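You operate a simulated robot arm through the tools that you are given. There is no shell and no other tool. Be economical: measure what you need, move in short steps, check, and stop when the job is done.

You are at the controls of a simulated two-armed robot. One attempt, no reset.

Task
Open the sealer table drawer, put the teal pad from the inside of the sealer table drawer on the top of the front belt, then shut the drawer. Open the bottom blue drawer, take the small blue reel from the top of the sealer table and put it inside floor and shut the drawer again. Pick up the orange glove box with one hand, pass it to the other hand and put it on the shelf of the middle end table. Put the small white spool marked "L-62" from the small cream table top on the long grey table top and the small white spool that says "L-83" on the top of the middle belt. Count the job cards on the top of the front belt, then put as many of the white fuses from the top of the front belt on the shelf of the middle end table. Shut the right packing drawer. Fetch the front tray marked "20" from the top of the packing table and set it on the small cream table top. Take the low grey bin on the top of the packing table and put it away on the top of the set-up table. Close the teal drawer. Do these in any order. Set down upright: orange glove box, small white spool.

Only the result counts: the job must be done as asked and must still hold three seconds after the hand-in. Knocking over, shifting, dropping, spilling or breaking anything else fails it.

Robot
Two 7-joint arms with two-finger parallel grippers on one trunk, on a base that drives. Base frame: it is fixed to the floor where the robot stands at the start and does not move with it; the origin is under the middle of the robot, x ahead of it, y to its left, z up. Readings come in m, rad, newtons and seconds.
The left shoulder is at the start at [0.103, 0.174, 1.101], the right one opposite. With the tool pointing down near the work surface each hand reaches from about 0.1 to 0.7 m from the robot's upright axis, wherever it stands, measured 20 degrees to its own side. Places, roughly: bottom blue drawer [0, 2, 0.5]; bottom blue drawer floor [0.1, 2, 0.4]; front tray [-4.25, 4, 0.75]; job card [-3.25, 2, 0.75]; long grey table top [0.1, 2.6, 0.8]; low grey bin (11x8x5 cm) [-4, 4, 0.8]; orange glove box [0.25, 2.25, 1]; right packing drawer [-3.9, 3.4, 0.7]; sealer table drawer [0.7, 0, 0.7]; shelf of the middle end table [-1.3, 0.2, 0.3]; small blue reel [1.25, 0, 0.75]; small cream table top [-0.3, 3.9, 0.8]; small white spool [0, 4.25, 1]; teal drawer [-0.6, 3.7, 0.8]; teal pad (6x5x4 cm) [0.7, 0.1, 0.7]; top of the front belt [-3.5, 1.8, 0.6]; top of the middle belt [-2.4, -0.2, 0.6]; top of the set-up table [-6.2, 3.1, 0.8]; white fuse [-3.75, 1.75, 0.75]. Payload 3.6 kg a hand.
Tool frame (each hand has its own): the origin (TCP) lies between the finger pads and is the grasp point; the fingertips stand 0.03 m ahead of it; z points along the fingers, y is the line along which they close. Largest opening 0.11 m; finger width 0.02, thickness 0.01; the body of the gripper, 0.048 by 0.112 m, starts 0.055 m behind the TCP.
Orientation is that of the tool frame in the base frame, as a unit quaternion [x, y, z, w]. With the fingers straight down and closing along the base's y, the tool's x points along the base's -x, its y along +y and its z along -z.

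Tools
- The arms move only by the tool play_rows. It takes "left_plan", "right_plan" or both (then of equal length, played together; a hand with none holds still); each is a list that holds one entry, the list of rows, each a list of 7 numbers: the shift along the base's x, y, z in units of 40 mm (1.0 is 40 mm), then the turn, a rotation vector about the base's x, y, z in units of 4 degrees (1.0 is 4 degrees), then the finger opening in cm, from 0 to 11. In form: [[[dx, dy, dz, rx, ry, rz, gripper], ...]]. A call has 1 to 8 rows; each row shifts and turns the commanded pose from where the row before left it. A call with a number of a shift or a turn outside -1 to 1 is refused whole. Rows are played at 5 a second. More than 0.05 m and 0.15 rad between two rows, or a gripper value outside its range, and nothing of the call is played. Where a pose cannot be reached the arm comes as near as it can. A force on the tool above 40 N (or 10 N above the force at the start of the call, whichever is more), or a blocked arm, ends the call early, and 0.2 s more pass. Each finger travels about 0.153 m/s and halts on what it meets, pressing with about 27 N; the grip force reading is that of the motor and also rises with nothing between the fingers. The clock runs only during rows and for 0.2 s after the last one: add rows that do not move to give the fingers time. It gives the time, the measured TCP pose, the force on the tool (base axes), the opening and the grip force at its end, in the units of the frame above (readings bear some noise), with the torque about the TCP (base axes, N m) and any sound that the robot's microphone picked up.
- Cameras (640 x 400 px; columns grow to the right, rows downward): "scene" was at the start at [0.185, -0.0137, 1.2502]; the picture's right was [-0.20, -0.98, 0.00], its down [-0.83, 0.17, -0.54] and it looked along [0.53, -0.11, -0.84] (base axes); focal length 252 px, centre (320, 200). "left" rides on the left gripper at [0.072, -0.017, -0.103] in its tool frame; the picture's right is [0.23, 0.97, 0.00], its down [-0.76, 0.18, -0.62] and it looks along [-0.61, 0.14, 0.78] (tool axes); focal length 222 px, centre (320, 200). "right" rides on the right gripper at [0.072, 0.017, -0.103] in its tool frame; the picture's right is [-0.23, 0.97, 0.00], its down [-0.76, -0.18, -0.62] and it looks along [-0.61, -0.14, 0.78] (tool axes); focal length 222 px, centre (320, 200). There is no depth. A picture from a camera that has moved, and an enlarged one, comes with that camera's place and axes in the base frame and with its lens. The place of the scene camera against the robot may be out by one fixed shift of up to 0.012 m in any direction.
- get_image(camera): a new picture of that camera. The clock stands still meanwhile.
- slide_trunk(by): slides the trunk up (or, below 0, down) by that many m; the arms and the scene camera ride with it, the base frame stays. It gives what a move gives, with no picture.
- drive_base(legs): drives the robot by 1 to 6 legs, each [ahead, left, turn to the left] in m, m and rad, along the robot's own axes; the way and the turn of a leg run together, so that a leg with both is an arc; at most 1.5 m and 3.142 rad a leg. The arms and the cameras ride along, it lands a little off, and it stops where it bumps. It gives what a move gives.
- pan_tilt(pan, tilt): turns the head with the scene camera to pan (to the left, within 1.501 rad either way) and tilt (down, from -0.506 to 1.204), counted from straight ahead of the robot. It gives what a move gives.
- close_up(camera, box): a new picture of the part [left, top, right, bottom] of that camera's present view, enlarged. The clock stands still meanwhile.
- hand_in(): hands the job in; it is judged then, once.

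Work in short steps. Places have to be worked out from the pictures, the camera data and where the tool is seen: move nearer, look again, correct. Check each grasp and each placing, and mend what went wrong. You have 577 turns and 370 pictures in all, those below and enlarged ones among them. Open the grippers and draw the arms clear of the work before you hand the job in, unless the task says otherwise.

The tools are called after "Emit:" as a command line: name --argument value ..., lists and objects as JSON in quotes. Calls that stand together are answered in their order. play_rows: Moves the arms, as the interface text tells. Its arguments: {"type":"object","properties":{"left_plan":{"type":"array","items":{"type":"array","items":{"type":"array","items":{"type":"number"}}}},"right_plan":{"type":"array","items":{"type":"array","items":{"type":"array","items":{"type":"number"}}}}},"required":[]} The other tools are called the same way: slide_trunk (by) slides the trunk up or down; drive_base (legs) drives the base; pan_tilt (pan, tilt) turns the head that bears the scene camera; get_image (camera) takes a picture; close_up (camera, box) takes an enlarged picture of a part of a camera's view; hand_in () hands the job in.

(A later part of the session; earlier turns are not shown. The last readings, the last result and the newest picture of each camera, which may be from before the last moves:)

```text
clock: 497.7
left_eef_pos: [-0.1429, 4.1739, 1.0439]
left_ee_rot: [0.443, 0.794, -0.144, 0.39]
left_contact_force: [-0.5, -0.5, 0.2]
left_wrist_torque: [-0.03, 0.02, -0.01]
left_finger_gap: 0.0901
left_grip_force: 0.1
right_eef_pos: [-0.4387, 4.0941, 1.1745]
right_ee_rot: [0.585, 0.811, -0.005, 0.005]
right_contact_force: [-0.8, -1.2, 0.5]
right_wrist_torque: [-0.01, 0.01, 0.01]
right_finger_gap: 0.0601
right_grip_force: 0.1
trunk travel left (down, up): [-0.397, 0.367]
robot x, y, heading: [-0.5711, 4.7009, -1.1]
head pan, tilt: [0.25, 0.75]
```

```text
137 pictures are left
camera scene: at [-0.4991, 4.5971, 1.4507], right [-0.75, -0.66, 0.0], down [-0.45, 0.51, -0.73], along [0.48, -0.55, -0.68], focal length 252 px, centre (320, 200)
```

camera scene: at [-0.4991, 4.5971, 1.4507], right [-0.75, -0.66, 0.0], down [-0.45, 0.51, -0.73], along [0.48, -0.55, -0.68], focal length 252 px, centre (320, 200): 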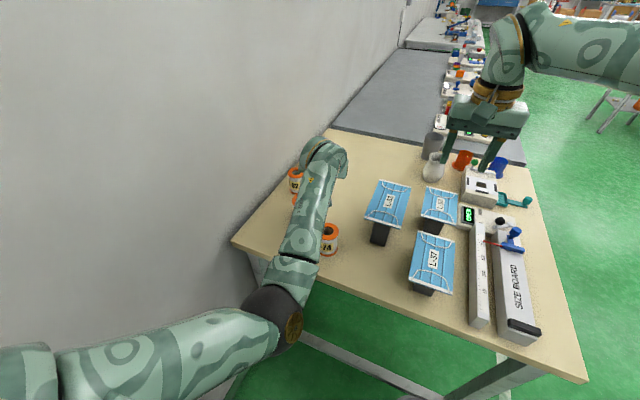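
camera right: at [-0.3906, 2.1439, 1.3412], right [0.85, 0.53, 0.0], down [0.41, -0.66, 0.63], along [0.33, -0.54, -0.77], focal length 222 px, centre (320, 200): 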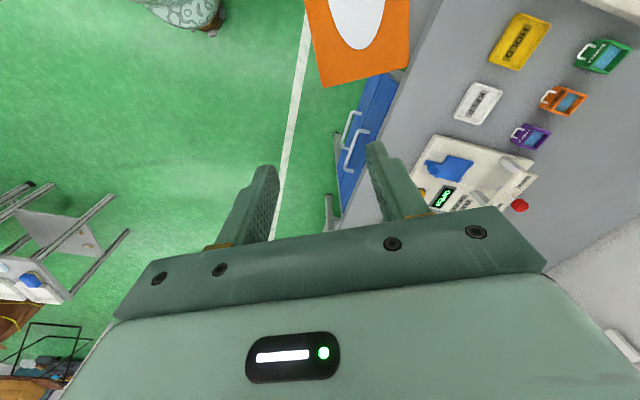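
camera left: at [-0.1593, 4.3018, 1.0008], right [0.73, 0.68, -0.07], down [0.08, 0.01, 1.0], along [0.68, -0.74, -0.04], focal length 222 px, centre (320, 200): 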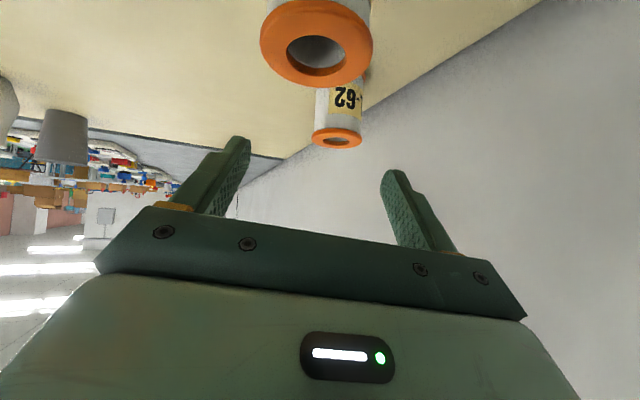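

The tilted arm is elbow-low and fouls the table edge. L-83 is within vertical reach from here, so straighten the left hand to point down (elbow up).

Emit:
play_rows --left_plan '[[[0, 0, 0.5, 0.743, 0.585, -0.085, 8], [0, 0, 0.5, 0.743, 0.585, -0.085, 8], [0, 0, 0.5, 0.743, 0.585, -0.085, 8], [0, 0, 0.5, 0.743, 0.585, -0.085, 8], [0, 0, 0.5, 0.743, 0.585, -0.085, 8], [0, 0, 0.5, 0.743, 0.585, -0.085, 8], [0, 0, 0, 0.743, 0.585, -0.085, 8]]]'

Emit:
play_rows --left_plan '[[[0, 0, 0, 0.743, 0.585, -0.085, 8], [0, 0, 0, 0.743, 0.585, -0.085, 8], [0, 0, 0, 0.743, 0.585, -0.085, 8], [0, 0, 0, 0.743, 0.585, -0.085, 8], [0, 0, 0, 0.743, 0.585, -0.085, 8], [0, 0, 0, 0.743, 0.585, -0.085, 8]]]'

Emit:
get_image --camera "scene"

Emit:
get_image --camera "left"

```text
clock: 499.3
left_eef_pos: [-0.141, 4.1752, 1.1633]
left_ee_rot: [0.498, 0.845, -0.069, 0.183]
left_contact_force: [0.0, -0.8, -0.1]
left_wrist_torque: [-0.01, 0.03, -0.04]
left_finger_gap: 0.0803
left_grip_force: 0.0
right_eef_pos: [-0.4368, 4.0944, 1.1735]
right_ee_rot: [0.585, 0.811, -0.006, 0.005]
right_contact_force: [-0.6, 0.8, -0.2]
right_wrist_torque: [0.02, 0.01, 0.01]
right_finger_gap: 0.06
right_grip_force: 0.1
trunk travel left (down, up): [-0.397, 0.367]
robot x, y, heading: [-0.5708, 4.7003, -1.105]
head pan, tilt: [0.25, 0.75]
```

```text
clock: 500.7
left_eef_pos: [-0.1137, 4.21, 1.1557]
left_ee_rot: [0.523, 0.852, -0.002, -0.001]
left_contact_force: [-0.4, 1.2, 0.5]
left_wrist_torque: [-0.04, 0.03, -0.02]
left_finger_gap: 0.0798
left_grip_force: 0.1
left hand out of reach, approached as far as the arm can: row 5, 6
right_eef_pos: [-0.4367, 4.094, 1.1744]
right_ee_rot: [0.585, 0.811, -0.005, 0.005]
right_contact_force: [0.6, 1.1, -0.5]
right_wrist_torque: [-0.01, 0.01, 0.01]
right_finger_gap: 0.0597
right_grip_force: 0.1
trunk travel left (down, up): [-0.397, 0.367]
robot x, y, heading: [-0.5767, 4.6976, -1.104]
head pan, tilt: [0.25, 0.75]
```

```text
136 pictures are left
camera scene: at [-0.4965, 4.5982, 1.4506], right [-0.75, -0.66, 0.0], down [-0.45, 0.51, -0.73], along [0.48, -0.55, -0.68], focal length 252 px, centre (320, 200)
```

scene: 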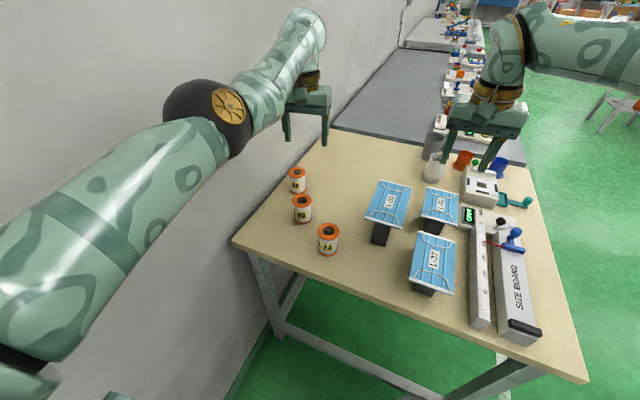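

```text
135 pictures are left
camera left: at [-0.1609, 4.2665, 1.2577], right [0.76, 0.64, 0.0], down [0.51, -0.6, 0.62], along [0.4, -0.48, -0.78], focal length 222 px, centre (320, 200)
```

left: 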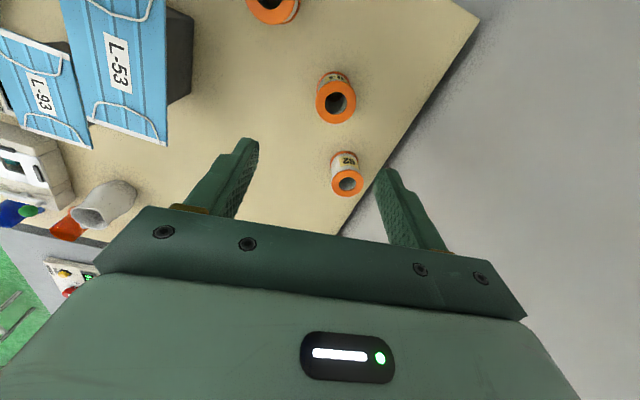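

Much better — elbow up and spools visible. L-83 at (−0.088, 4.212), L-62 at (0.02, 4.127). Go down on L-83.

Emit:
play_rows --left_plan '[[[0.65, 0.06, -0.5, 0, 0, 0, 8], [0, 0, -0.95, 0, 0, 0, 8], [0, 0, -0.95, 0, 0, 0, 8], [0, 0, -0.95, 0, 0, 0, 8], [0, 0, -0.8, 0, 0, 0, 8]]]'

Emit:
get_image --camera "left"

```text
clock: 501.9
left_eef_pos: [-0.0939, 4.2247, 0.9936]
left_ee_rot: [0.522, 0.853, -0.002, -0.001]
left_contact_force: [0.9, 0.9, 0.8]
left_wrist_torque: [-0.02, -0.01, -0.02]
left_finger_gap: 0.0799
left_grip_force: 0.0
left hand out of reach, approached as far as the arm can: row 1, 5
right_eef_pos: [-0.4367, 4.0942, 1.1746]
right_ee_rot: [0.584, 0.811, -0.006, 0.005]
right_contact_force: [0.7, -0.7, -0.3]
right_wrist_torque: [0.03, -0.03, 0.0]
right_finger_gap: 0.0599
right_grip_force: 0.1
trunk travel left (down, up): [-0.397, 0.367]
robot x, y, heading: [-0.5711, 4.7008, -1.109]
head pan, tilt: [0.25, 0.75]
```

```text
134 pictures are left
camera left: at [-0.1422, 4.2814, 1.0962], right [0.76, 0.64, 0.0], down [0.51, -0.6, 0.62], along [0.4, -0.48, -0.78], focal length 222 px, centre (320, 200)
```

left: 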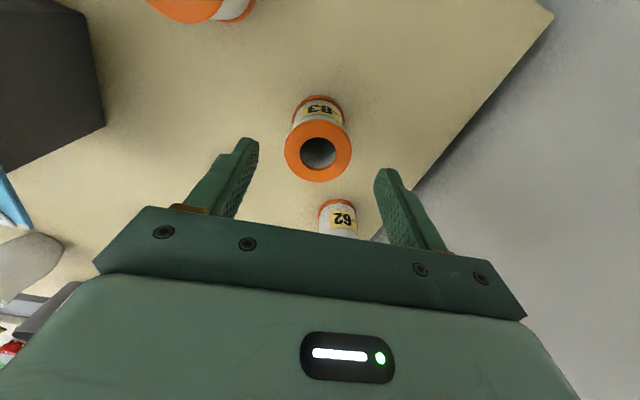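

Emit:
play_rows --left_plan '[[[0.16, -0.3, -0.5, 0, 0, 0, 8], [0, 0, -0.9, 0, 0, 0, 8], [0, 0, -0.8, 0, 0, 0, 8], [0, 0, -0.4, 0, 0, 0, 8]]]'

Emit:
get_image --camera "left"

```text
clock: 502.9
left_eef_pos: [-0.0858, 4.2568, 0.8946]
left_ee_rot: [0.522, 0.853, -0.002, -0.001]
left_contact_force: [0.1, 0.3, 0.1]
left_wrist_torque: [0.03, 0.0, -0.02]
left_finger_gap: 0.08
left_grip_force: 0.0
left hand out of reach, approached as far as the arm can: row 1, 2, 3, 4
right_eef_pos: [-0.4381, 4.0926, 1.1741]
right_ee_rot: [0.585, 0.811, -0.005, 0.004]
right_contact_force: [-0.7, -0.5, -0.3]
right_wrist_torque: [-0.01, 0.02, -0.02]
right_finger_gap: 0.0599
right_grip_force: 0.1
trunk travel left (down, up): [-0.397, 0.367]
robot x, y, heading: [-0.5724, 4.6989, -1.106]
head pan, tilt: [0.25, 0.75]
```

```text
133 pictures are left
camera left: at [-0.1333, 4.3128, 0.9964], right [0.76, 0.64, 0.0], down [0.51, -0.6, 0.62], along [0.4, -0.48, -0.78], focal length 222 px, centre (320, 200)
```

left: 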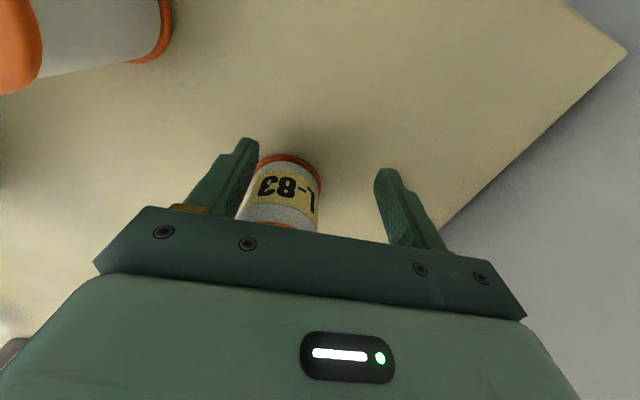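

Short by 4 cm in reach. Shift 2 cm right with the arm (centring the jaws), then drive ahead 4 cm.

Emit:
play_rows --left_plan '[[[-0.25, -0.12, 0, 0, 0, 0, 8], [-0.2, -0.1, 0, 0, 0, 0, 8]]]'

Emit:
get_image --camera "left"

```text
clock: 503.5
left_eef_pos: [-0.1028, 4.2468, 0.8942]
left_ee_rot: [0.522, 0.853, 0.0, -0.001]
left_contact_force: [0.6, 0.6, -1.1]
left_wrist_torque: [-0.06, 0.02, 0.05]
left_finger_gap: 0.08
left_grip_force: 0.1
right_eef_pos: [-0.4363, 4.0938, 1.1743]
right_ee_rot: [0.585, 0.811, -0.005, 0.005]
right_contact_force: [-0.2, 0.3, 0.1]
right_wrist_torque: [0.03, 0.01, 0.0]
right_finger_gap: 0.06
right_grip_force: 0.0
trunk travel left (down, up): [-0.397, 0.367]
robot x, y, heading: [-0.5719, 4.7014, -1.104]
head pan, tilt: [0.25, 0.75]
```

```text
132 pictures are left
camera left: at [-0.1508, 4.3033, 0.997], right [0.76, 0.64, 0.0], down [0.51, -0.6, 0.62], along [0.4, -0.48, -0.78], focal length 222 px, centre (320, 200)
```

left: 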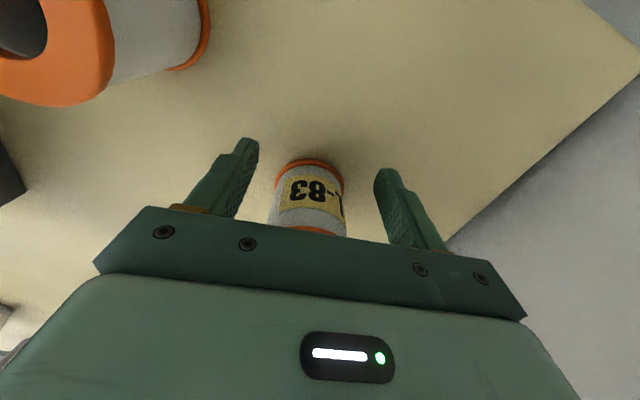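

Centred. Drive 0.035 m ahead and close.

Emit:
drive_base --legs '[[0.035, 0, 0]]'

Emit:
get_image --camera "left"

Emit:
play_rows --left_plan '[[[0, 0, 0, 0, 0, 0, 3], [0, 0, 0, 0, 0, 0, 3], [0, 0, 0, 0, 0, 0, 3], [0, 0, 0.5, 0, 0, 0, 3], [0, 0, 0.8, 0, 0, 0, 3], [0, 0, 0.9, 0, 0, 0, 3]]]'

Emit:
get_image --camera "left"

```text
clock: 504.3
left_eef_pos: [-0.0872, 4.2154, 0.895]
left_ee_rot: [0.523, 0.853, -0.002, 0.0]
left_contact_force: [-0.1, 0.5, -0.5]
left_wrist_torque: [-0.03, -0.01, 0.02]
left_finger_gap: 0.0797
left_grip_force: 0.0
right_eef_pos: [-0.4219, 4.0642, 1.1757]
right_ee_rot: [0.585, 0.811, -0.005, 0.005]
right_contact_force: [-0.5, -0.3, -0.8]
right_wrist_torque: [-0.01, -0.02, 0.03]
right_finger_gap: 0.0602
right_grip_force: 0.1
trunk travel left (down, up): [-0.397, 0.367]
robot x, y, heading: [-0.5572, 4.6677, -1.103]
head pan, tilt: [0.25, 0.75]
```

```text
131 pictures are left
camera left: at [-0.1354, 4.2731, 0.9977], right [0.76, 0.64, 0.0], down [0.51, -0.6, 0.62], along [0.4, -0.48, -0.78], focal length 222 px, centre (320, 200)
```

left: 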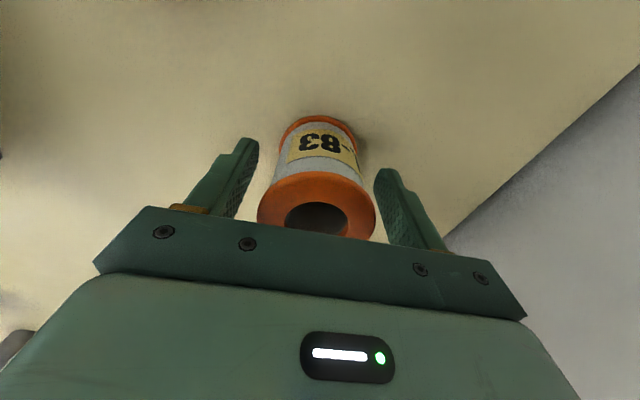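

```text
clock: 505.7
left_eef_pos: [-0.0802, 4.1983, 0.9786]
left_ee_rot: [0.523, 0.852, -0.001, -0.002]
left_contact_force: [-0.2, 0.5, -2.7]
left_wrist_torque: [0.02, -0.02, -0.03]
left_finger_gap: 0.0592
left_grip_force: 26.8
left hand out of reach, approached as far as the arm can: row 4, 5, 6
right_eef_pos: [-0.422, 4.064, 1.1751]
right_ee_rot: [0.585, 0.811, -0.006, 0.005]
right_contact_force: [-0.5, -0.1, -0.1]
right_wrist_torque: [0.0, 0.01, -0.04]
right_finger_gap: 0.06
right_grip_force: 0.0
trunk travel left (down, up): [-0.397, 0.367]
robot x, y, heading: [-0.554, 4.6725, -1.102]
head pan, tilt: [0.25, 0.75]
```

```text
130 pictures are left
camera left: at [-0.1271, 4.2536, 1.081], right [0.76, 0.64, 0.0], down [0.51, -0.6, 0.62], along [0.4, -0.48, -0.78], focal length 222 px, centre (320, 200)
```

left: 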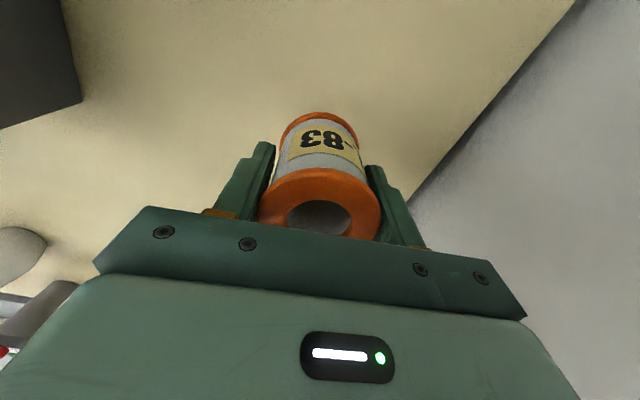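

L-83 is in the left hand, but the middle belt is better reached with the right hand. I'll set the spool down at a free spot near the table's left end and re-grip it with the right. Lift, back off and move over that spot.

Emit:
play_rows --left_plan '[[[0, 0, 0.9, 0, 0, 0, 3], [-0.2, 0.4, 0.9, 0, 0, 0, 3], [-0.2, 0.4, 0.6, 0, 0, 0, 3]]]'

Emit:
drive_base --legs '[[-0.14, -0.13, 0]]'

Emit:
get_image --camera "left"

```text
clock: 506.5
left_eef_pos: [-0.0771, 4.188, 1.0705]
left_ee_rot: [0.523, 0.852, 0.001, -0.002]
left_contact_force: [0.3, 0.1, -1.9]
left_wrist_torque: [-0.01, 0.0, -0.05]
left_finger_gap: 0.0591
left_grip_force: 27.2
left hand out of reach, approached as far as the arm can: row 1, 2, 3
right_eef_pos: [-0.4222, 4.0634, 1.1747]
right_ee_rot: [0.585, 0.811, -0.006, 0.005]
right_contact_force: [0.6, 0.7, -0.5]
right_wrist_torque: [-0.04, 0.03, 0.0]
right_finger_gap: 0.0599
right_grip_force: 0.1
trunk travel left (down, up): [-0.397, 0.367]
robot x, y, heading: [-0.5565, 4.6719, -1.104]
head pan, tilt: [0.25, 0.75]
```

```text
clock: 508.1
left_eef_pos: [-0.2614, 4.2508, 1.0722]
left_ee_rot: [0.524, 0.851, 0.0, -0.001]
left_contact_force: [-0.6, 0.7, -0.6]
left_wrist_torque: [0.02, -0.02, 0.02]
left_finger_gap: 0.0589
left_grip_force: 27.4
right_eef_pos: [-0.6053, 4.1279, 1.1745]
right_ee_rot: [0.586, 0.811, -0.005, 0.005]
right_contact_force: [-0.1, 0.8, 0.5]
right_wrist_torque: [-0.02, -0.01, 0.0]
right_finger_gap: 0.0605
right_grip_force: 0.2
trunk travel left (down, up): [-0.397, 0.367]
robot x, y, heading: [-0.7397, 4.7338, -1.108]
head pan, tilt: [0.25, 0.75]
```

```text
129 pictures are left
camera left: at [-0.3082, 4.3075, 1.1739], right [0.77, 0.64, 0.0], down [0.5, -0.6, 0.62], along [0.4, -0.48, -0.78], focal length 222 px, centre (320, 200)
```

left: 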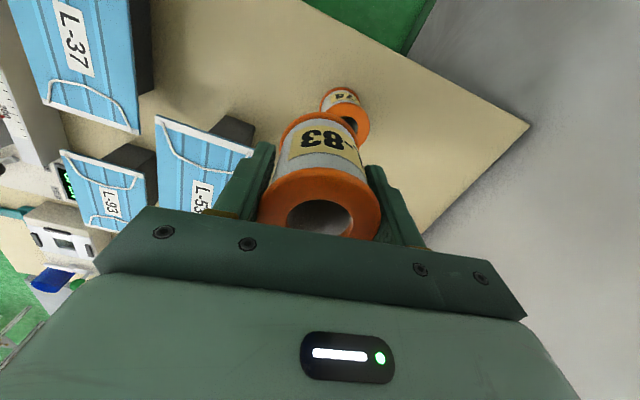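

A mask stand (L-37) occupies that spot; a free gap is at about (−0.349, 4.249) between L-74 and L-37. Move there and lower.

Emit:
play_rows --left_plan '[[[-0.73, 0, 0, 0, 0, 0, 3], [-0.73, 0, 0, 0, 0, 0, 3], [-0.73, 0, 0, 0, 0, 0, 3], [0, 0, -0.9, 0, 0, 0, 3], [0, 0, -0.9, 0, 0, 0, 3], [0, 0, -0.9, 0, 0, 0, 3]]]'

Emit:
get_image --camera "left"

Emit:
get_image --camera "scene"

```text
clock: 509.5
left_eef_pos: [-0.3313, 4.2393, 0.9608]
left_ee_rot: [0.524, 0.852, -0.001, -0.002]
left_contact_force: [0.1, -0.2, -1.8]
left_wrist_torque: [-0.01, -0.04, 0.02]
left_finger_gap: 0.059
left_grip_force: 27.0
left hand out of reach, approached as far as the arm can: row 1, 2, 3, 5, 6
right_eef_pos: [-0.6048, 4.1272, 1.174]
right_ee_rot: [0.586, 0.81, -0.005, 0.004]
right_contact_force: [0.2, 0.2, 0.5]
right_wrist_torque: [-0.02, 0.01, 0.01]
right_finger_gap: 0.06
right_grip_force: 0.1
trunk travel left (down, up): [-0.397, 0.367]
robot x, y, heading: [-0.7383, 4.7359, -1.11]
head pan, tilt: [0.25, 0.75]
```

```text
128 pictures are left
camera left: at [-0.3787, 4.2946, 1.0643], right [0.77, 0.64, 0.0], down [0.5, -0.6, 0.62], along [0.4, -0.48, -0.78], focal length 222 px, centre (320, 200)
```

left: 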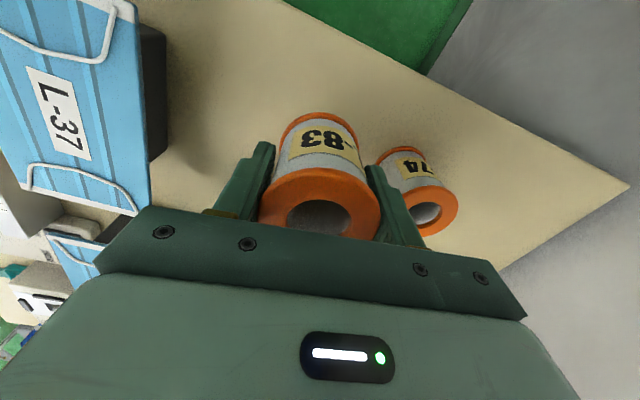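

```text
127 pictures are left
camera scene: at [-0.6636, 4.6315, 1.4506], right [-0.76, -0.66, 0.0], down [-0.45, 0.52, -0.73], along [0.48, -0.55, -0.68], focal length 252 px, centre (320, 200)
```

scene: 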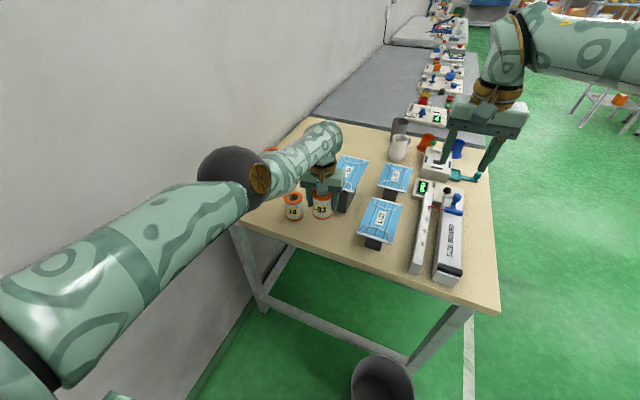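

Clear on both sides. Lower to the table.

Emit:
play_rows --left_plan '[[[-0.3, 0.05, -0.5, 0, 0, 0, 3], [0, 0, -0.5, 0, 0, 0, 3], [0, 0, -0.3, 0, 0, 0, 3], [0, 0, -0.15, 0, 0, 0, 3], [0, 0, -0.1, 0, 0, 0, 3]]]'

```text
clock: 510.7
left_eef_pos: [-0.3413, 4.2534, 0.903]
left_ee_rot: [0.524, 0.852, 0.0, -0.002]
left_contact_force: [-0.3, -1.3, -1.2]
left_wrist_torque: [0.01, 0.02, 0.01]
left_finger_gap: 0.059
left_grip_force: 27.4
left hand out of reach, approached as far as the arm can: row 3
right_eef_pos: [-0.6043, 4.127, 1.1737]
right_ee_rot: [0.587, 0.81, -0.006, 0.004]
right_contact_force: [0.7, -0.2, 0.1]
right_wrist_torque: [-0.06, 0.03, 0.01]
right_finger_gap: 0.06
right_grip_force: 0.0
trunk travel left (down, up): [-0.397, 0.367]
robot x, y, heading: [-0.7395, 4.7334, -1.106]
head pan, tilt: [0.25, 0.75]
```

Emit:
play_rows --left_plan '[[[0, 0, -0.1, 0, 0, 0, 3], [0, 0, -0.1, 0, 0, 0, 3], [0, 0, -0.05, 0, 0, 0, 3], [0, 0, 0, 0, 0, 0, 3]]]'

```text
clock: 511.7
left_eef_pos: [-0.3404, 4.2559, 0.8961]
left_ee_rot: [0.525, 0.851, 0.0, -0.001]
left_contact_force: [-0.3, 0.1, -1.5]
left_wrist_torque: [0.01, 0.04, -0.02]
left_finger_gap: 0.0587
left_grip_force: 27.1
left hand out of reach, approached as far as the arm can: row 1
right_eef_pos: [-0.6049, 4.1288, 1.1751]
right_ee_rot: [0.586, 0.81, -0.006, 0.004]
right_contact_force: [-0.9, -0.1, 0.6]
right_wrist_torque: [0.01, 0.0, -0.01]
right_finger_gap: 0.0601
right_grip_force: 0.1
trunk travel left (down, up): [-0.397, 0.367]
robot x, y, heading: [-0.739, 4.7362, -1.109]
head pan, tilt: [0.25, 0.75]
```

Emit:
play_rows --left_plan '[[[0, 0, -0.08, 0, 0, 0, 3], [0, 0, -0.08, 0, 0, 0, 3], [0, 0, -0.08, 0, 0, 0, 3], [0, 0, 0, 0, 0, 0, 3]]]'

```text
clock: 512.7
left_eef_pos: [-0.3412, 4.2603, 0.886]
left_ee_rot: [0.524, 0.852, -0.001, 0.0]
left_contact_force: [-4.5, -2.1, 14.1]
left_wrist_torque: [0.01, -0.26, 0.04]
left_finger_gap: 0.0568
left_grip_force: 27.3
left hand out of reach, approached as far as the arm can: row 1
right_eef_pos: [-0.6059, 4.1294, 1.1742]
right_ee_rot: [0.586, 0.81, -0.005, 0.005]
right_contact_force: [-0.2, 0.4, -1.2]
right_wrist_torque: [0.0, 0.0, -0.02]
right_finger_gap: 0.0601
right_grip_force: 0.0
trunk travel left (down, up): [-0.397, 0.367]
robot x, y, heading: [-0.7387, 4.7334, -1.109]
head pan, tilt: [0.25, 0.75]
```

Contact. Release and lift the left hand, then slide the base left to bring the right hand over the spool.

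Emit:
play_rows --left_plan '[[[0, 0, 0, 0, 0, 0, 8], [0, 0, 0, 0, 0, 0, 8], [0, 0, 0.6, 0, 0, 0, 8], [0, 0, 0.9, 0, 0, 0, 8], [0, 0, 0.9, 0, 0, 0, 8], [0, 0, 0.9, 0, 0, 0, 8], [0, 0, 0.9, 0, 0, 0, 8]]]'

Emit:
drive_base --legs '[[0.0, 0.22, 0]]'

Emit:
get_image --camera "right"

```text
clock: 514.3
left_eef_pos: [-0.3296, 4.2273, 1.0461]
left_ee_rot: [0.524, 0.852, 0.0, -0.002]
left_contact_force: [-0.2, -0.5, -0.2]
left_wrist_torque: [-0.01, 0.0, -0.02]
left_finger_gap: 0.08
left_grip_force: 0.0
left hand out of reach, approached as far as the arm can: row 3, 4, 5, 6
right_eef_pos: [-0.6068, 4.1289, 1.1735]
right_ee_rot: [0.587, 0.81, -0.006, 0.004]
right_contact_force: [-0.4, -0.2, 0.1]
right_wrist_torque: [-0.03, 0.03, 0.02]
right_finger_gap: 0.0598
right_grip_force: 0.0
trunk travel left (down, up): [-0.397, 0.367]
robot x, y, heading: [-0.7429, 4.7342, -1.111]
head pan, tilt: [0.25, 0.75]
```

```text
clock: 516.0
left_eef_pos: [-0.1335, 4.3263, 1.0454]
left_ee_rot: [0.525, 0.851, -0.001, -0.002]
left_contact_force: [0.9, -0.6, -0.6]
left_wrist_torque: [-0.04, 0.05, 0.0]
left_finger_gap: 0.08
left_grip_force: 0.0
right_eef_pos: [-0.411, 4.2274, 1.175]
right_ee_rot: [0.586, 0.81, -0.005, 0.004]
right_contact_force: [0.4, -0.2, 0.1]
right_wrist_torque: [-0.01, 0.01, 0.0]
right_finger_gap: 0.0599
right_grip_force: 0.0
trunk travel left (down, up): [-0.397, 0.367]
robot x, y, heading: [-0.5444, 4.834, -1.106]
head pan, tilt: [0.25, 0.75]
```

```text
126 pictures are left
camera right: at [-0.4155, 4.3012, 1.2759], right [1.0, 0.09, 0.0], down [0.07, -0.77, 0.63], along [0.06, -0.63, -0.77], focal length 222 px, centre (320, 200)
```

right: 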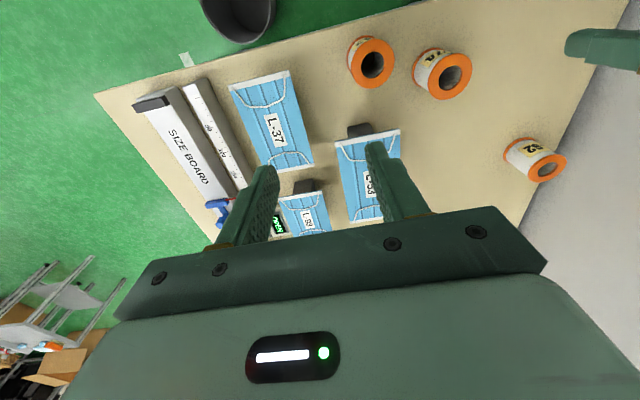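

L-83 at (−0.338, 4.259). Move the right hand over it and descend.

Emit:
play_rows --right_plan '[[[0.6, 0.27, 0, 0, 0, 0, 8], [0.6, 0.27, 0, 0, 0, 0, 8], [0.6, 0.26, -0.5, 0, 0, 0, 8], [0, 0, -0.95, 0, 0, 0, 8], [0, 0, -0.95, 0, 0, 0, 8], [0, 0, -0.95, 0, 0, 0, 8], [0, 0, -0.95, 0, 0, 0, 8]]]'

Emit:
get_image --camera "right"

```text
clock: 517.6
left_eef_pos: [-0.1352, 4.3244, 1.0442]
left_ee_rot: [0.523, 0.852, 0.0, -0.002]
left_contact_force: [0.1, -0.2, 0.0]
left_wrist_torque: [0.02, 0.01, 0.0]
left_finger_gap: 0.0798
left_grip_force: 0.0
right_eef_pos: [-0.3367, 4.2583, 1.0012]
right_ee_rot: [0.586, 0.81, -0.005, 0.005]
right_contact_force: [0.0, 0.0, 0.2]
right_wrist_torque: [0.04, 0.05, 0.02]
right_finger_gap: 0.0802
right_grip_force: 0.0
trunk travel left (down, up): [-0.397, 0.367]
robot x, y, heading: [-0.5441, 4.8362, -1.103]
head pan, tilt: [0.25, 0.75]
```

```text
125 pictures are left
camera right: at [-0.3431, 4.333, 1.1026], right [1.0, 0.09, 0.0], down [0.07, -0.77, 0.63], along [0.06, -0.63, -0.77], focal length 222 px, centre (320, 200)
```

right: 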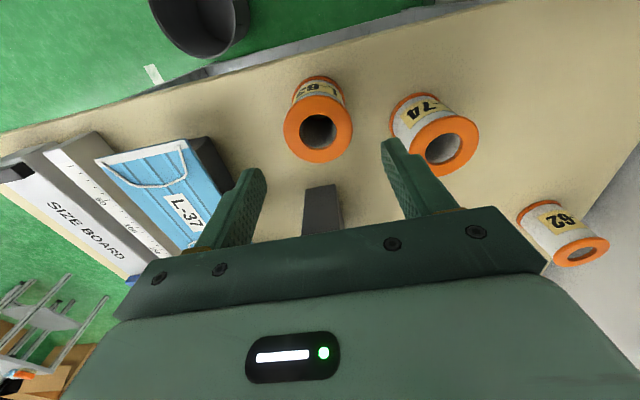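

Aligned; descend, grip and lift.

Emit:
play_rows --right_plan '[[[-0.03, 0.02, -0.8, 0, 0, 0, 7.5], [0, 0, -0.9, 0, 0, 0, 7.5], [0, 0, -0.9, 0, 0, 0, 7.5], [0, 0, -0.2, 0, 0, 0, 7.5], [0, 0, 0, 0, 0, 0, 3], [0, 0, 0, 0, 0, 0, 3], [0, 0, 0, 0, 0, 0, 3]]]'

Emit:
play_rows --right_plan '[[[0, 0, 0.6, 0, 0, 0, 3], [0, 0, 0.9, 0, 0, 0, 3], [0, 0, 0.9, 0, 0, 0, 3], [0, 0, 0.9, 0, 0, 0, 3], [0, 0, 0.9, 0, 0, 0, 3], [-0.3, 0.2, 0.9, 0, 0, 0, 3]]]'

Emit:
get_image --camera "right"

```text
clock: 519.2
left_eef_pos: [-0.1345, 4.3248, 1.0455]
left_ee_rot: [0.524, 0.852, 0.0, -0.002]
left_contact_force: [0.0, -0.5, -0.3]
left_wrist_torque: [0.01, 0.0, -0.01]
left_finger_gap: 0.0802
left_grip_force: 0.0
right_eef_pos: [-0.3416, 4.2622, 0.9121]
right_ee_rot: [0.586, 0.81, -0.006, 0.004]
right_contact_force: [-0.9, 1.1, -0.2]
right_wrist_torque: [0.01, -0.02, -0.01]
right_finger_gap: 0.0588
right_grip_force: 26.6
right hand out of reach, approached as far as the arm can: row 3, 4
trunk travel left (down, up): [-0.397, 0.367]
robot x, y, heading: [-0.5449, 4.8336, -1.109]
head pan, tilt: [0.25, 0.75]
```

```text
clock: 520.6
left_eef_pos: [-0.1359, 4.3262, 1.044]
left_ee_rot: [0.523, 0.852, 0.0, -0.002]
left_contact_force: [0.7, 1.0, 0.0]
left_wrist_torque: [-0.01, -0.04, -0.02]
left_finger_gap: 0.08
left_grip_force: 0.1
right_eef_pos: [-0.3569, 4.2703, 1.1167]
right_ee_rot: [0.586, 0.81, -0.005, 0.005]
right_contact_force: [-0.6, 0.5, -0.9]
right_wrist_torque: [0.0, -0.01, 0.01]
right_finger_gap: 0.0589
right_grip_force: 27.1
trunk travel left (down, up): [-0.397, 0.367]
robot x, y, heading: [-0.5438, 4.838, -1.105]
head pan, tilt: [0.25, 0.75]
```

```text
124 pictures are left
camera right: at [-0.3637, 4.3456, 1.2189], right [1.0, 0.09, 0.0], down [0.07, -0.77, 0.63], along [0.06, -0.63, -0.77], focal length 222 px, centre (320, 200)
```

right: 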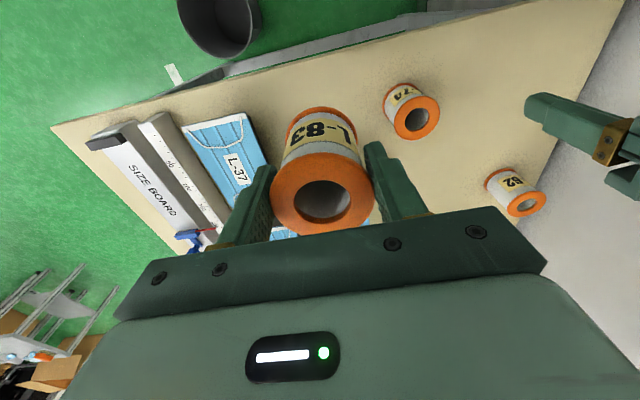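

L-83 is now in the right hand. For L-62 I need more reach: back off, lower the trunk (torso leans forward) and raise both hands.

Emit:
drive_base --legs '[[-0.3, 0, 0]]'

Emit:
slide_trunk --by -0.22

Emit:
play_rows --left_plan '[[[0, 0, 0.9, 0, 0, 0, 8], [0, 0, 0.9, 0, 0, 0, 8], [0, 0, 0.9, 0, 0, 0, 8], [0, 0, 0.9, 0, 0, 0, 8], [0, 0, 0.9, 0, 0, 0, 8], [0, 0, 0.9, 0, 0, 0, 8]]]' --right_plan '[[[0, 0, 0.9, 0, 0, 0, 3], [0, 0, 0.9, 0, 0, 0, 3], [0, 0, 0.9, 0, 0, 0, 3], [0, 0, 0.9, 0, 0, 0, 3], [0, 0, 0.9, 0, 0, 0, 3], [0, 0, 0.9, 0, 0, 0, 3]]]'

```text
clock: 522.6
left_eef_pos: [-0.2676, 4.5928, 1.0455]
left_ee_rot: [0.521, 0.854, 0.0, -0.002]
left_contact_force: [0.9, 0.5, -0.8]
left_wrist_torque: [0.01, 0.0, -0.02]
left_finger_gap: 0.0799
left_grip_force: 0.0
right_eef_pos: [-0.4883, 4.536, 1.1151]
right_ee_rot: [0.584, 0.812, -0.006, 0.005]
right_contact_force: [0.1, -0.2, -2.2]
right_wrist_torque: [-0.03, 0.01, 0.0]
right_finger_gap: 0.0585
right_grip_force: 27.1
trunk travel left (down, up): [-0.397, 0.367]
robot x, y, heading: [-0.6781, 5.0964, -1.099]
head pan, tilt: [0.25, 0.75]
```

```text
clock: 524.9
left_eef_pos: [-0.2616, 4.581, 0.7076]
left_ee_rot: [0.519, 0.848, 0.054, -0.09]
left_contact_force: [0.1, 0.5, 0.8]
left_wrist_torque: [-0.01, 0.0, 0.01]
left_finger_gap: 0.0801
left_grip_force: 0.0
right_eef_pos: [-0.4889, 4.5363, 0.8964]
right_ee_rot: [0.585, 0.811, -0.006, 0.005]
right_contact_force: [-0.1, -0.5, -1.6]
right_wrist_torque: [-0.02, 0.02, 0.03]
right_finger_gap: 0.0583
right_grip_force: 26.7
trunk travel left (down, up): [-0.177, 0.587]
robot x, y, heading: [-0.6778, 5.0954, -1.102]
head pan, tilt: [0.25, 0.75]
```

```text
clock: 526.3
left_eef_pos: [-0.2534, 4.56, 0.9183]
left_ee_rot: [0.519, 0.848, 0.053, -0.09]
left_contact_force: [0.1, 0.1, 0.2]
left_wrist_torque: [-0.02, 0.0, 0.02]
left_finger_gap: 0.08
left_grip_force: 0.1
left hand out of reach, approached as far as the arm can: row 1, 2, 3, 4
right_eef_pos: [-0.4886, 4.5362, 1.1132]
right_ee_rot: [0.585, 0.811, -0.005, 0.004]
right_contact_force: [-0.2, 0.4, -1.3]
right_wrist_torque: [-0.01, -0.02, 0.03]
right_finger_gap: 0.0584
right_grip_force: 27.4
trunk travel left (down, up): [-0.177, 0.587]
robot x, y, heading: [-0.6765, 5.0995, -1.102]
head pan, tilt: [0.25, 0.75]
```

Emit:
play_rows --left_plan '[[[0.25, -0.5, 0.8, -0.89, -0.45, 0, 8], [0.25, -0.5, 0.8, -0.89, -0.45, 0, 8], [0.25, -0.5, 0.8, -0.89, -0.45, 0, 8], [0.25, -0.5, 0.8, 0, 0, 0, 8], [0.25, -0.5, 0.8, 0, 0, 0, 8], [0.25, -0.5, 0.6, 0, 0, 0, 8]]]'

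Emit:
drive_base --legs '[[0.33, 0.06, 0]]'

Emit:
get_image --camera "left"

Emit:
get_image --camera "scene"

```text
clock: 527.7
left_eef_pos: [-0.1594, 4.5706, 1.0134]
left_ee_rot: [0.522, 0.853, -0.001, 0.0]
left_contact_force: [0.1, -0.3, 0.1]
left_wrist_torque: [0.01, 0.03, 0.01]
left_finger_gap: 0.0801
left_grip_force: 0.0
left hand out of reach, approached as far as the arm can: row 1, 2, 3, 4, 5, 6
right_eef_pos: [-0.4876, 4.5357, 1.1118]
right_ee_rot: [0.585, 0.811, -0.006, 0.005]
right_contact_force: [-0.3, -0.9, -1.9]
right_wrist_torque: [0.02, -0.02, 0.04]
right_finger_gap: 0.0583
right_grip_force: 27.2
trunk travel left (down, up): [-0.177, 0.587]
robot x, y, heading: [-0.6753, 5.0973, -1.105]
head pan, tilt: [0.25, 0.75]
```

```text
clock: 529.8
left_eef_pos: [0.0078, 4.3143, 1.0152]
left_ee_rot: [0.535, 0.845, -0.004, -0.001]
left_contact_force: [0.1, 0.0, -1.4]
left_wrist_torque: [0.03, 0.01, 0.05]
left_finger_gap: 0.0801
left_grip_force: 0.1
right_eef_pos: [-0.3128, 4.2923, 1.1135]
right_ee_rot: [0.592, 0.806, -0.005, 0.005]
right_contact_force: [-0.1, -0.2, -2.0]
right_wrist_torque: [0.07, 0.01, 0.0]
right_finger_gap: 0.0585
right_grip_force: 26.9
trunk travel left (down, up): [-0.177, 0.587]
robot x, y, heading: [-0.4936, 4.8555, -1.122]
head pan, tilt: [0.25, 0.75]
stopped in leg 1: the force on the tool passed its limit at 76 N (the readings are from after the stop); the commanded pose is now the measured one
```

```text
123 pictures are left
camera left: at [-0.0379, 4.3725, 1.1174], right [0.78, 0.62, -0.01], down [0.49, -0.61, 0.62], along [0.38, -0.49, -0.78], focal length 222 px, centre (320, 200)
```

left: 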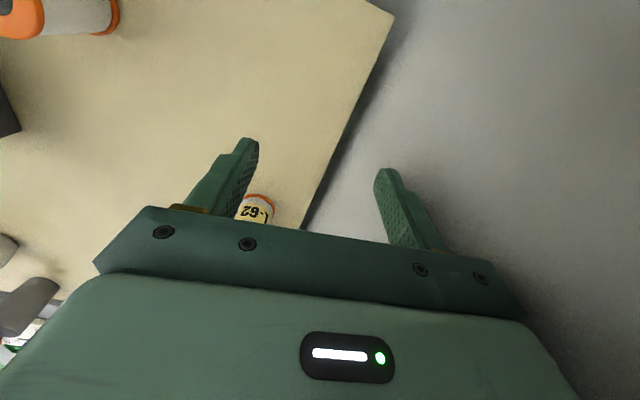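

```text
122 pictures are left
camera scene: at [-0.3793, 4.6653, 1.2244], right [-0.76, -0.64, 0.0], down [-0.44, 0.52, -0.73], along [0.47, -0.56, -0.68], focal length 252 px, centre (320, 200)
```

scene: 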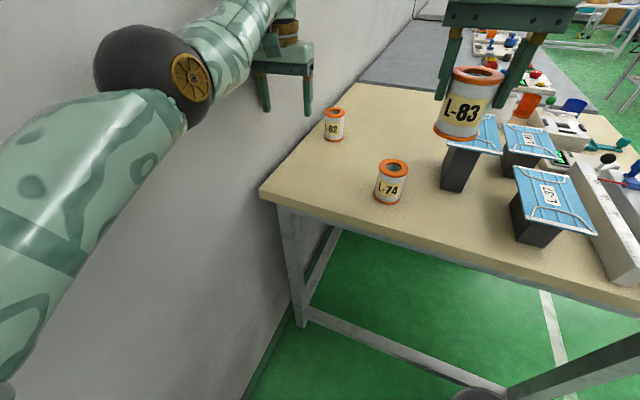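

The left hand brushed the wall. Move right 7.5 cm first, then ahead 16 cm — the hand then sits over L-62.

Emit:
drive_base --legs '[[0, -0.08, 0], [0.16, 0, 0]]'

Emit:
get_image --camera "left"

```text
clock: 531.9
left_eef_pos: [0.0065, 4.1353, 1.0151]
left_ee_rot: [0.534, 0.846, -0.004, -0.002]
left_contact_force: [0.0, -0.1, 0.1]
left_wrist_torque: [0.04, 0.01, 0.0]
left_finger_gap: 0.0798
left_grip_force: 0.0
right_eef_pos: [-0.3159, 4.1098, 1.1142]
right_ee_rot: [0.591, 0.807, -0.006, 0.006]
right_contact_force: [0.5, -1.3, -2.0]
right_wrist_torque: [0.02, -0.01, -0.01]
right_finger_gap: 0.0583
right_grip_force: 27.2
trunk travel left (down, up): [-0.177, 0.587]
robot x, y, heading: [-0.497, 4.6805, -1.121]
head pan, tilt: [0.25, 0.75]
```

```text
121 pictures are left
camera left: at [-0.0388, 4.1931, 1.1171], right [0.78, 0.62, -0.01], down [0.49, -0.61, 0.62], along [0.38, -0.49, -0.78], focal length 222 px, centre (320, 200)
```

left: 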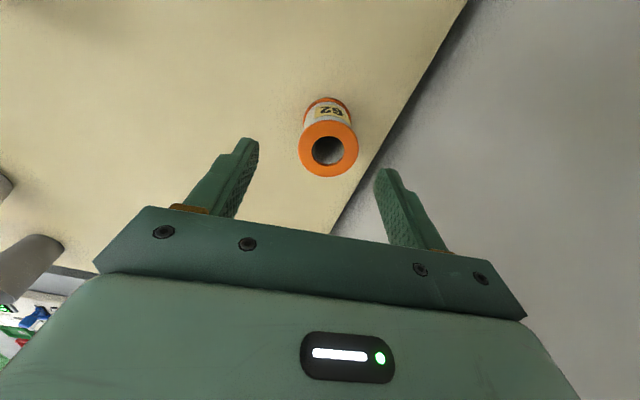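

L-62 at (0.025,4.123). Correct and descend.

Emit:
play_rows --left_plan '[[[0.45, -0.32, -0.6, 0, 0, 0, 8], [0, 0, -0.9, 0, 0, 0, 8], [0, 0, -0.9, 0, 0, 0, 8], [0, 0, -0.6, 0, 0, 0, 8]]]'

Emit:
get_image --camera "left"

```text
clock: 532.9
left_eef_pos: [0.0232, 4.1277, 0.9099]
left_ee_rot: [0.535, 0.845, -0.004, -0.002]
left_contact_force: [0.3, 0.8, -0.1]
left_wrist_torque: [0.0, 0.0, 0.0]
left_finger_gap: 0.0799
left_grip_force: 0.1
left hand out of reach, approached as far as the arm can: row 1, 2, 3
right_eef_pos: [-0.3149, 4.1128, 1.1137]
right_ee_rot: [0.591, 0.807, -0.006, 0.006]
right_contact_force: [0.3, -0.4, -1.3]
right_wrist_torque: [0.0, 0.02, 0.02]
right_finger_gap: 0.0586
right_grip_force: 27.1
trunk travel left (down, up): [-0.177, 0.587]
robot x, y, heading: [-0.4983, 4.6731, -1.12]
head pan, tilt: [0.25, 0.75]
```

```text
120 pictures are left
camera left: at [-0.0221, 4.1854, 1.0129], right [0.78, 0.62, -0.01], down [0.49, -0.61, 0.62], along [0.38, -0.49, -0.78], focal length 222 px, centre (320, 200)
```

left: 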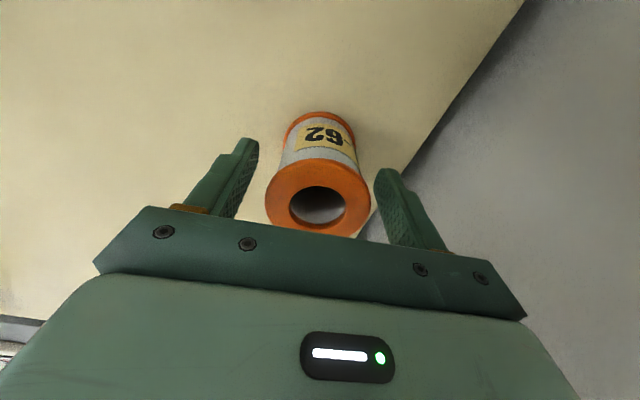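

Spool is between the fingers. Close and lift.

Emit:
play_rows --left_plan '[[[0, 0, -0.2, 0, 0, 0, 8], [0, 0, 0, 0, 0, 0, 3], [0, 0, 0, 0, 0, 0, 3], [0, 0, 0, 0, 0, 0, 3], [0, 0, 0.6, 0, 0, 0, 3], [0, 0, 0.9, 0, 0, 0, 3], [0, 0, 0.9, 0, 0, 0, 3]]]'

Emit:
get_image --camera "left"

```text
clock: 534.5
left_eef_pos: [0.0288, 4.1416, 0.9956]
left_ee_rot: [0.535, 0.845, -0.005, -0.001]
left_contact_force: [-0.3, 0.8, -2.2]
left_wrist_torque: [-0.02, -0.01, 0.03]
left_finger_gap: 0.0577
left_grip_force: 27.2
left hand out of reach, approached as far as the arm can: row 6, 7
right_eef_pos: [-0.3158, 4.1131, 1.1161]
right_ee_rot: [0.59, 0.807, -0.006, 0.006]
right_contact_force: [-0.1, 0.3, -1.6]
right_wrist_torque: [-0.05, 0.0, -0.02]
right_finger_gap: 0.0581
right_grip_force: 27.2
trunk travel left (down, up): [-0.177, 0.587]
robot x, y, heading: [-0.4957, 4.6758, -1.117]
head pan, tilt: [0.25, 0.75]
```

```text
119 pictures are left
camera left: at [-0.0172, 4.1997, 1.0983], right [0.78, 0.62, -0.01], down [0.49, -0.61, 0.62], along [0.38, -0.49, -0.78], focal length 222 px, centre (320, 200)
```

left: 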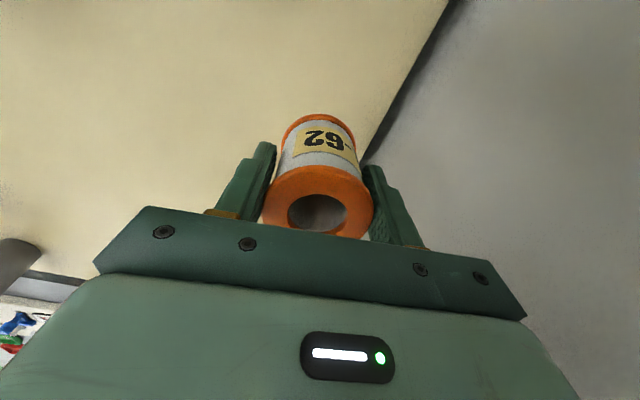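

Both spools in hand. Back out, raise the trunk, move away from the wall and drive to the long grey table.

Emit:
drive_base --legs '[[-0.38, 0, 0]]'

Emit:
slide_trunk --by 0.2

Emit:
drive_base --legs '[[0, -1.1, 0], [0, 0, 1.42], [0, -1.35, 0], [0, -1.35, 0]]'

Emit:
pan_tilt --pan 0.1 --tilt 0.9

Emit:
get_image --camera "scene"

```text
clock: 536.9
left_eef_pos: [-0.1361, 4.4816, 0.9958]
left_ee_rot: [0.534, 0.845, -0.004, -0.001]
left_contact_force: [-0.7, 1.0, -1.4]
left_wrist_torque: [0.0, -0.01, 0.0]
left_finger_gap: 0.0578
left_grip_force: 26.7
right_eef_pos: [-0.4805, 4.4534, 1.115]
right_ee_rot: [0.59, 0.807, -0.006, 0.006]
right_contact_force: [-0.2, 0.8, -0.8]
right_wrist_torque: [0.0, -0.01, -0.01]
right_finger_gap: 0.0581
right_grip_force: 27.1
trunk travel left (down, up): [-0.177, 0.587]
robot x, y, heading: [-0.6632, 5.0169, -1.118]
head pan, tilt: [0.25, 0.75]
```

```text
clock: 539.0
left_eef_pos: [-0.1651, 4.5403, 1.3124]
left_ee_rot: [0.531, 0.841, -0.055, 0.081]
left_contact_force: [-0.6, 0.0, -1.2]
left_wrist_torque: [0.02, -0.02, -0.01]
left_finger_gap: 0.0575
left_grip_force: 26.4
right_eef_pos: [-0.5073, 4.5091, 1.3852]
right_ee_rot: [0.588, 0.805, -0.04, 0.07]
right_contact_force: [0.7, -0.1, -1.0]
right_wrist_torque: [0.0, 0.03, -0.03]
right_finger_gap: 0.058
right_grip_force: 26.8
trunk travel left (down, up): [-0.377, 0.387]
robot x, y, heading: [-0.6612, 5.0154, -1.121]
head pan, tilt: [0.25, 0.75]
```

```text
clock: 560.9
left_eef_pos: [-0.2304, 2.3728, 1.3133]
left_ee_rot: [-0.164, 0.982, 0.013, 0.098]
left_contact_force: [0.9, -0.1, -1.8]
left_wrist_torque: [0.01, 0.02, -0.01]
left_finger_gap: 0.0572
left_grip_force: 27.2
right_eef_pos: [-0.238, 2.0276, 1.3861]
right_ee_rot: [-0.098, 0.992, 0.017, 0.079]
right_contact_force: [-0.4, -1.6, -1.4]
right_wrist_torque: [-0.02, 0.02, 0.03]
right_finger_gap: 0.0579
right_grip_force: 27.0
trunk travel left (down, up): [-0.377, 0.387]
robot x, y, heading: [-0.7609, 1.9294, 0.34]
head pan, tilt: [0.25, 0.75]
```

```text
clock: 561.6
left_eef_pos: [-0.231, 2.3719, 1.3139]
left_ee_rot: [-0.164, 0.981, 0.013, 0.098]
left_contact_force: [0.1, -0.1, -1.4]
left_wrist_torque: [-0.01, 0.06, -0.02]
left_finger_gap: 0.0573
left_grip_force: 26.8
right_eef_pos: [-0.2377, 2.0286, 1.3864]
right_ee_rot: [-0.097, 0.992, 0.018, 0.079]
right_contact_force: [0.3, 0.1, -0.7]
right_wrist_torque: [0.03, 0.01, -0.01]
right_finger_gap: 0.0574
right_grip_force: 26.9
trunk travel left (down, up): [-0.377, 0.387]
robot x, y, heading: [-0.7575, 1.9313, 0.339]
head pan, tilt: [0.099, 0.901]
```

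```text
118 pictures are left
camera scene: at [-0.6404, 1.9823, 1.4185], right [0.43, -0.9, 0.0], down [-0.71, -0.34, -0.62], along [0.56, 0.27, -0.78], focal length 252 px, centre (320, 200)
```

scene: 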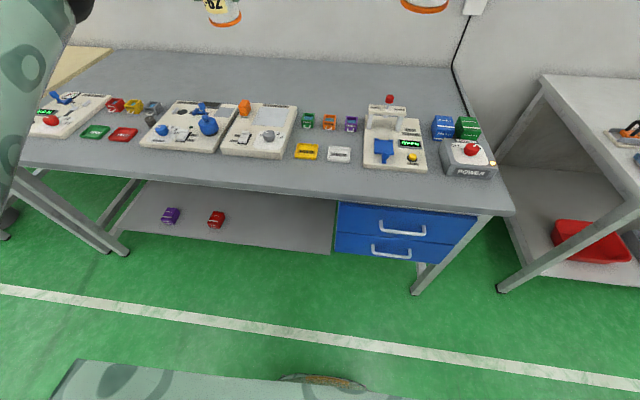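

Spot for L-62: the free strip in front of the yellow HOLD tray at ≈(−0.157, 2.259). Straighten the left hand, move there and lower.

Emit:
play_rows --left_plan '[[[0.6, -0.9, -0.5, -0.29, 0.9, 0, 3], [0.6, -0.9, -0.5, -0.29, 0.9, 0, 3], [0.6, -0.9, -0.5, -0.29, 0.9, 0, 3], [0, 0, -0.95, 0, 0, 0, 3], [0, 0, -0.95, 0, 0, 0, 3], [0, 0, -0.95, 0, 0, 0, 3], [0, 0, -0.95, 0, 0, 0, 3], [0, 0, -0.95, 0, 0, 0, 3]]]'

Emit:
get_image --camera "left"

Emit:
get_image --camera "scene"

```text
clock: 563.4
left_eef_pos: [-0.2242, 2.4072, 1.089]
left_ee_rot: [-0.165, 0.986, 0.002, 0.024]
left_contact_force: [0.0, 0.2, -1.9]
left_wrist_torque: [0.01, 0.05, -0.03]
left_finger_gap: 0.0572
left_grip_force: 27.2
left hand out of reach, approached as far as the arm can: row 1, 2, 3, 4, 5, 6, 7
right_eef_pos: [-0.2373, 2.0268, 1.3866]
right_ee_rot: [-0.098, 0.992, 0.017, 0.079]
right_contact_force: [0.1, -0.4, -0.9]
right_wrist_torque: [0.01, 0.02, 0.0]
right_finger_gap: 0.0575
right_grip_force: 26.9
trunk travel left (down, up): [-0.377, 0.387]
robot x, y, heading: [-0.7572, 1.9324, 0.344]
head pan, tilt: [0.099, 0.901]
```

```text
117 pictures are left
camera left: at [-0.2905, 2.3651, 1.1877], right [-0.53, 0.85, -0.01], down [0.63, 0.41, 0.66], along [0.56, 0.34, -0.75], focal length 222 px, centre (320, 200)
```

left: 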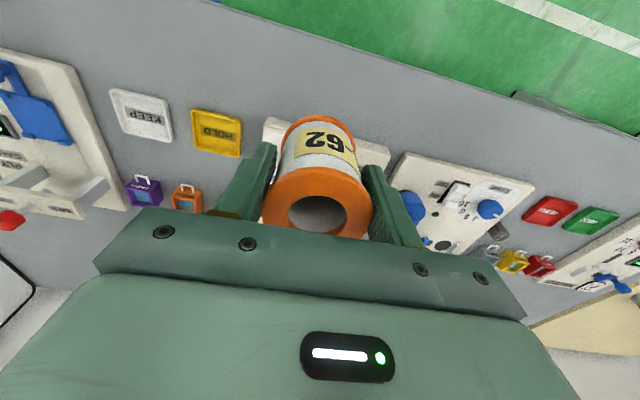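

```text
116 pictures are left
camera scene: at [-0.64, 1.9826, 1.4184], right [0.43, -0.9, 0.0], down [-0.71, -0.34, -0.62], along [0.56, 0.26, -0.78], focal length 252 px, centre (320, 200)
```

scene: 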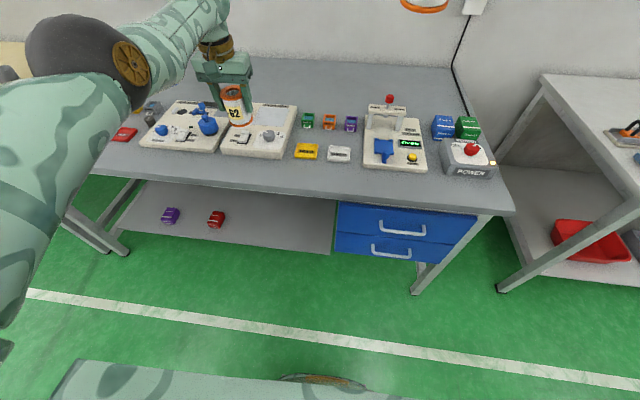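

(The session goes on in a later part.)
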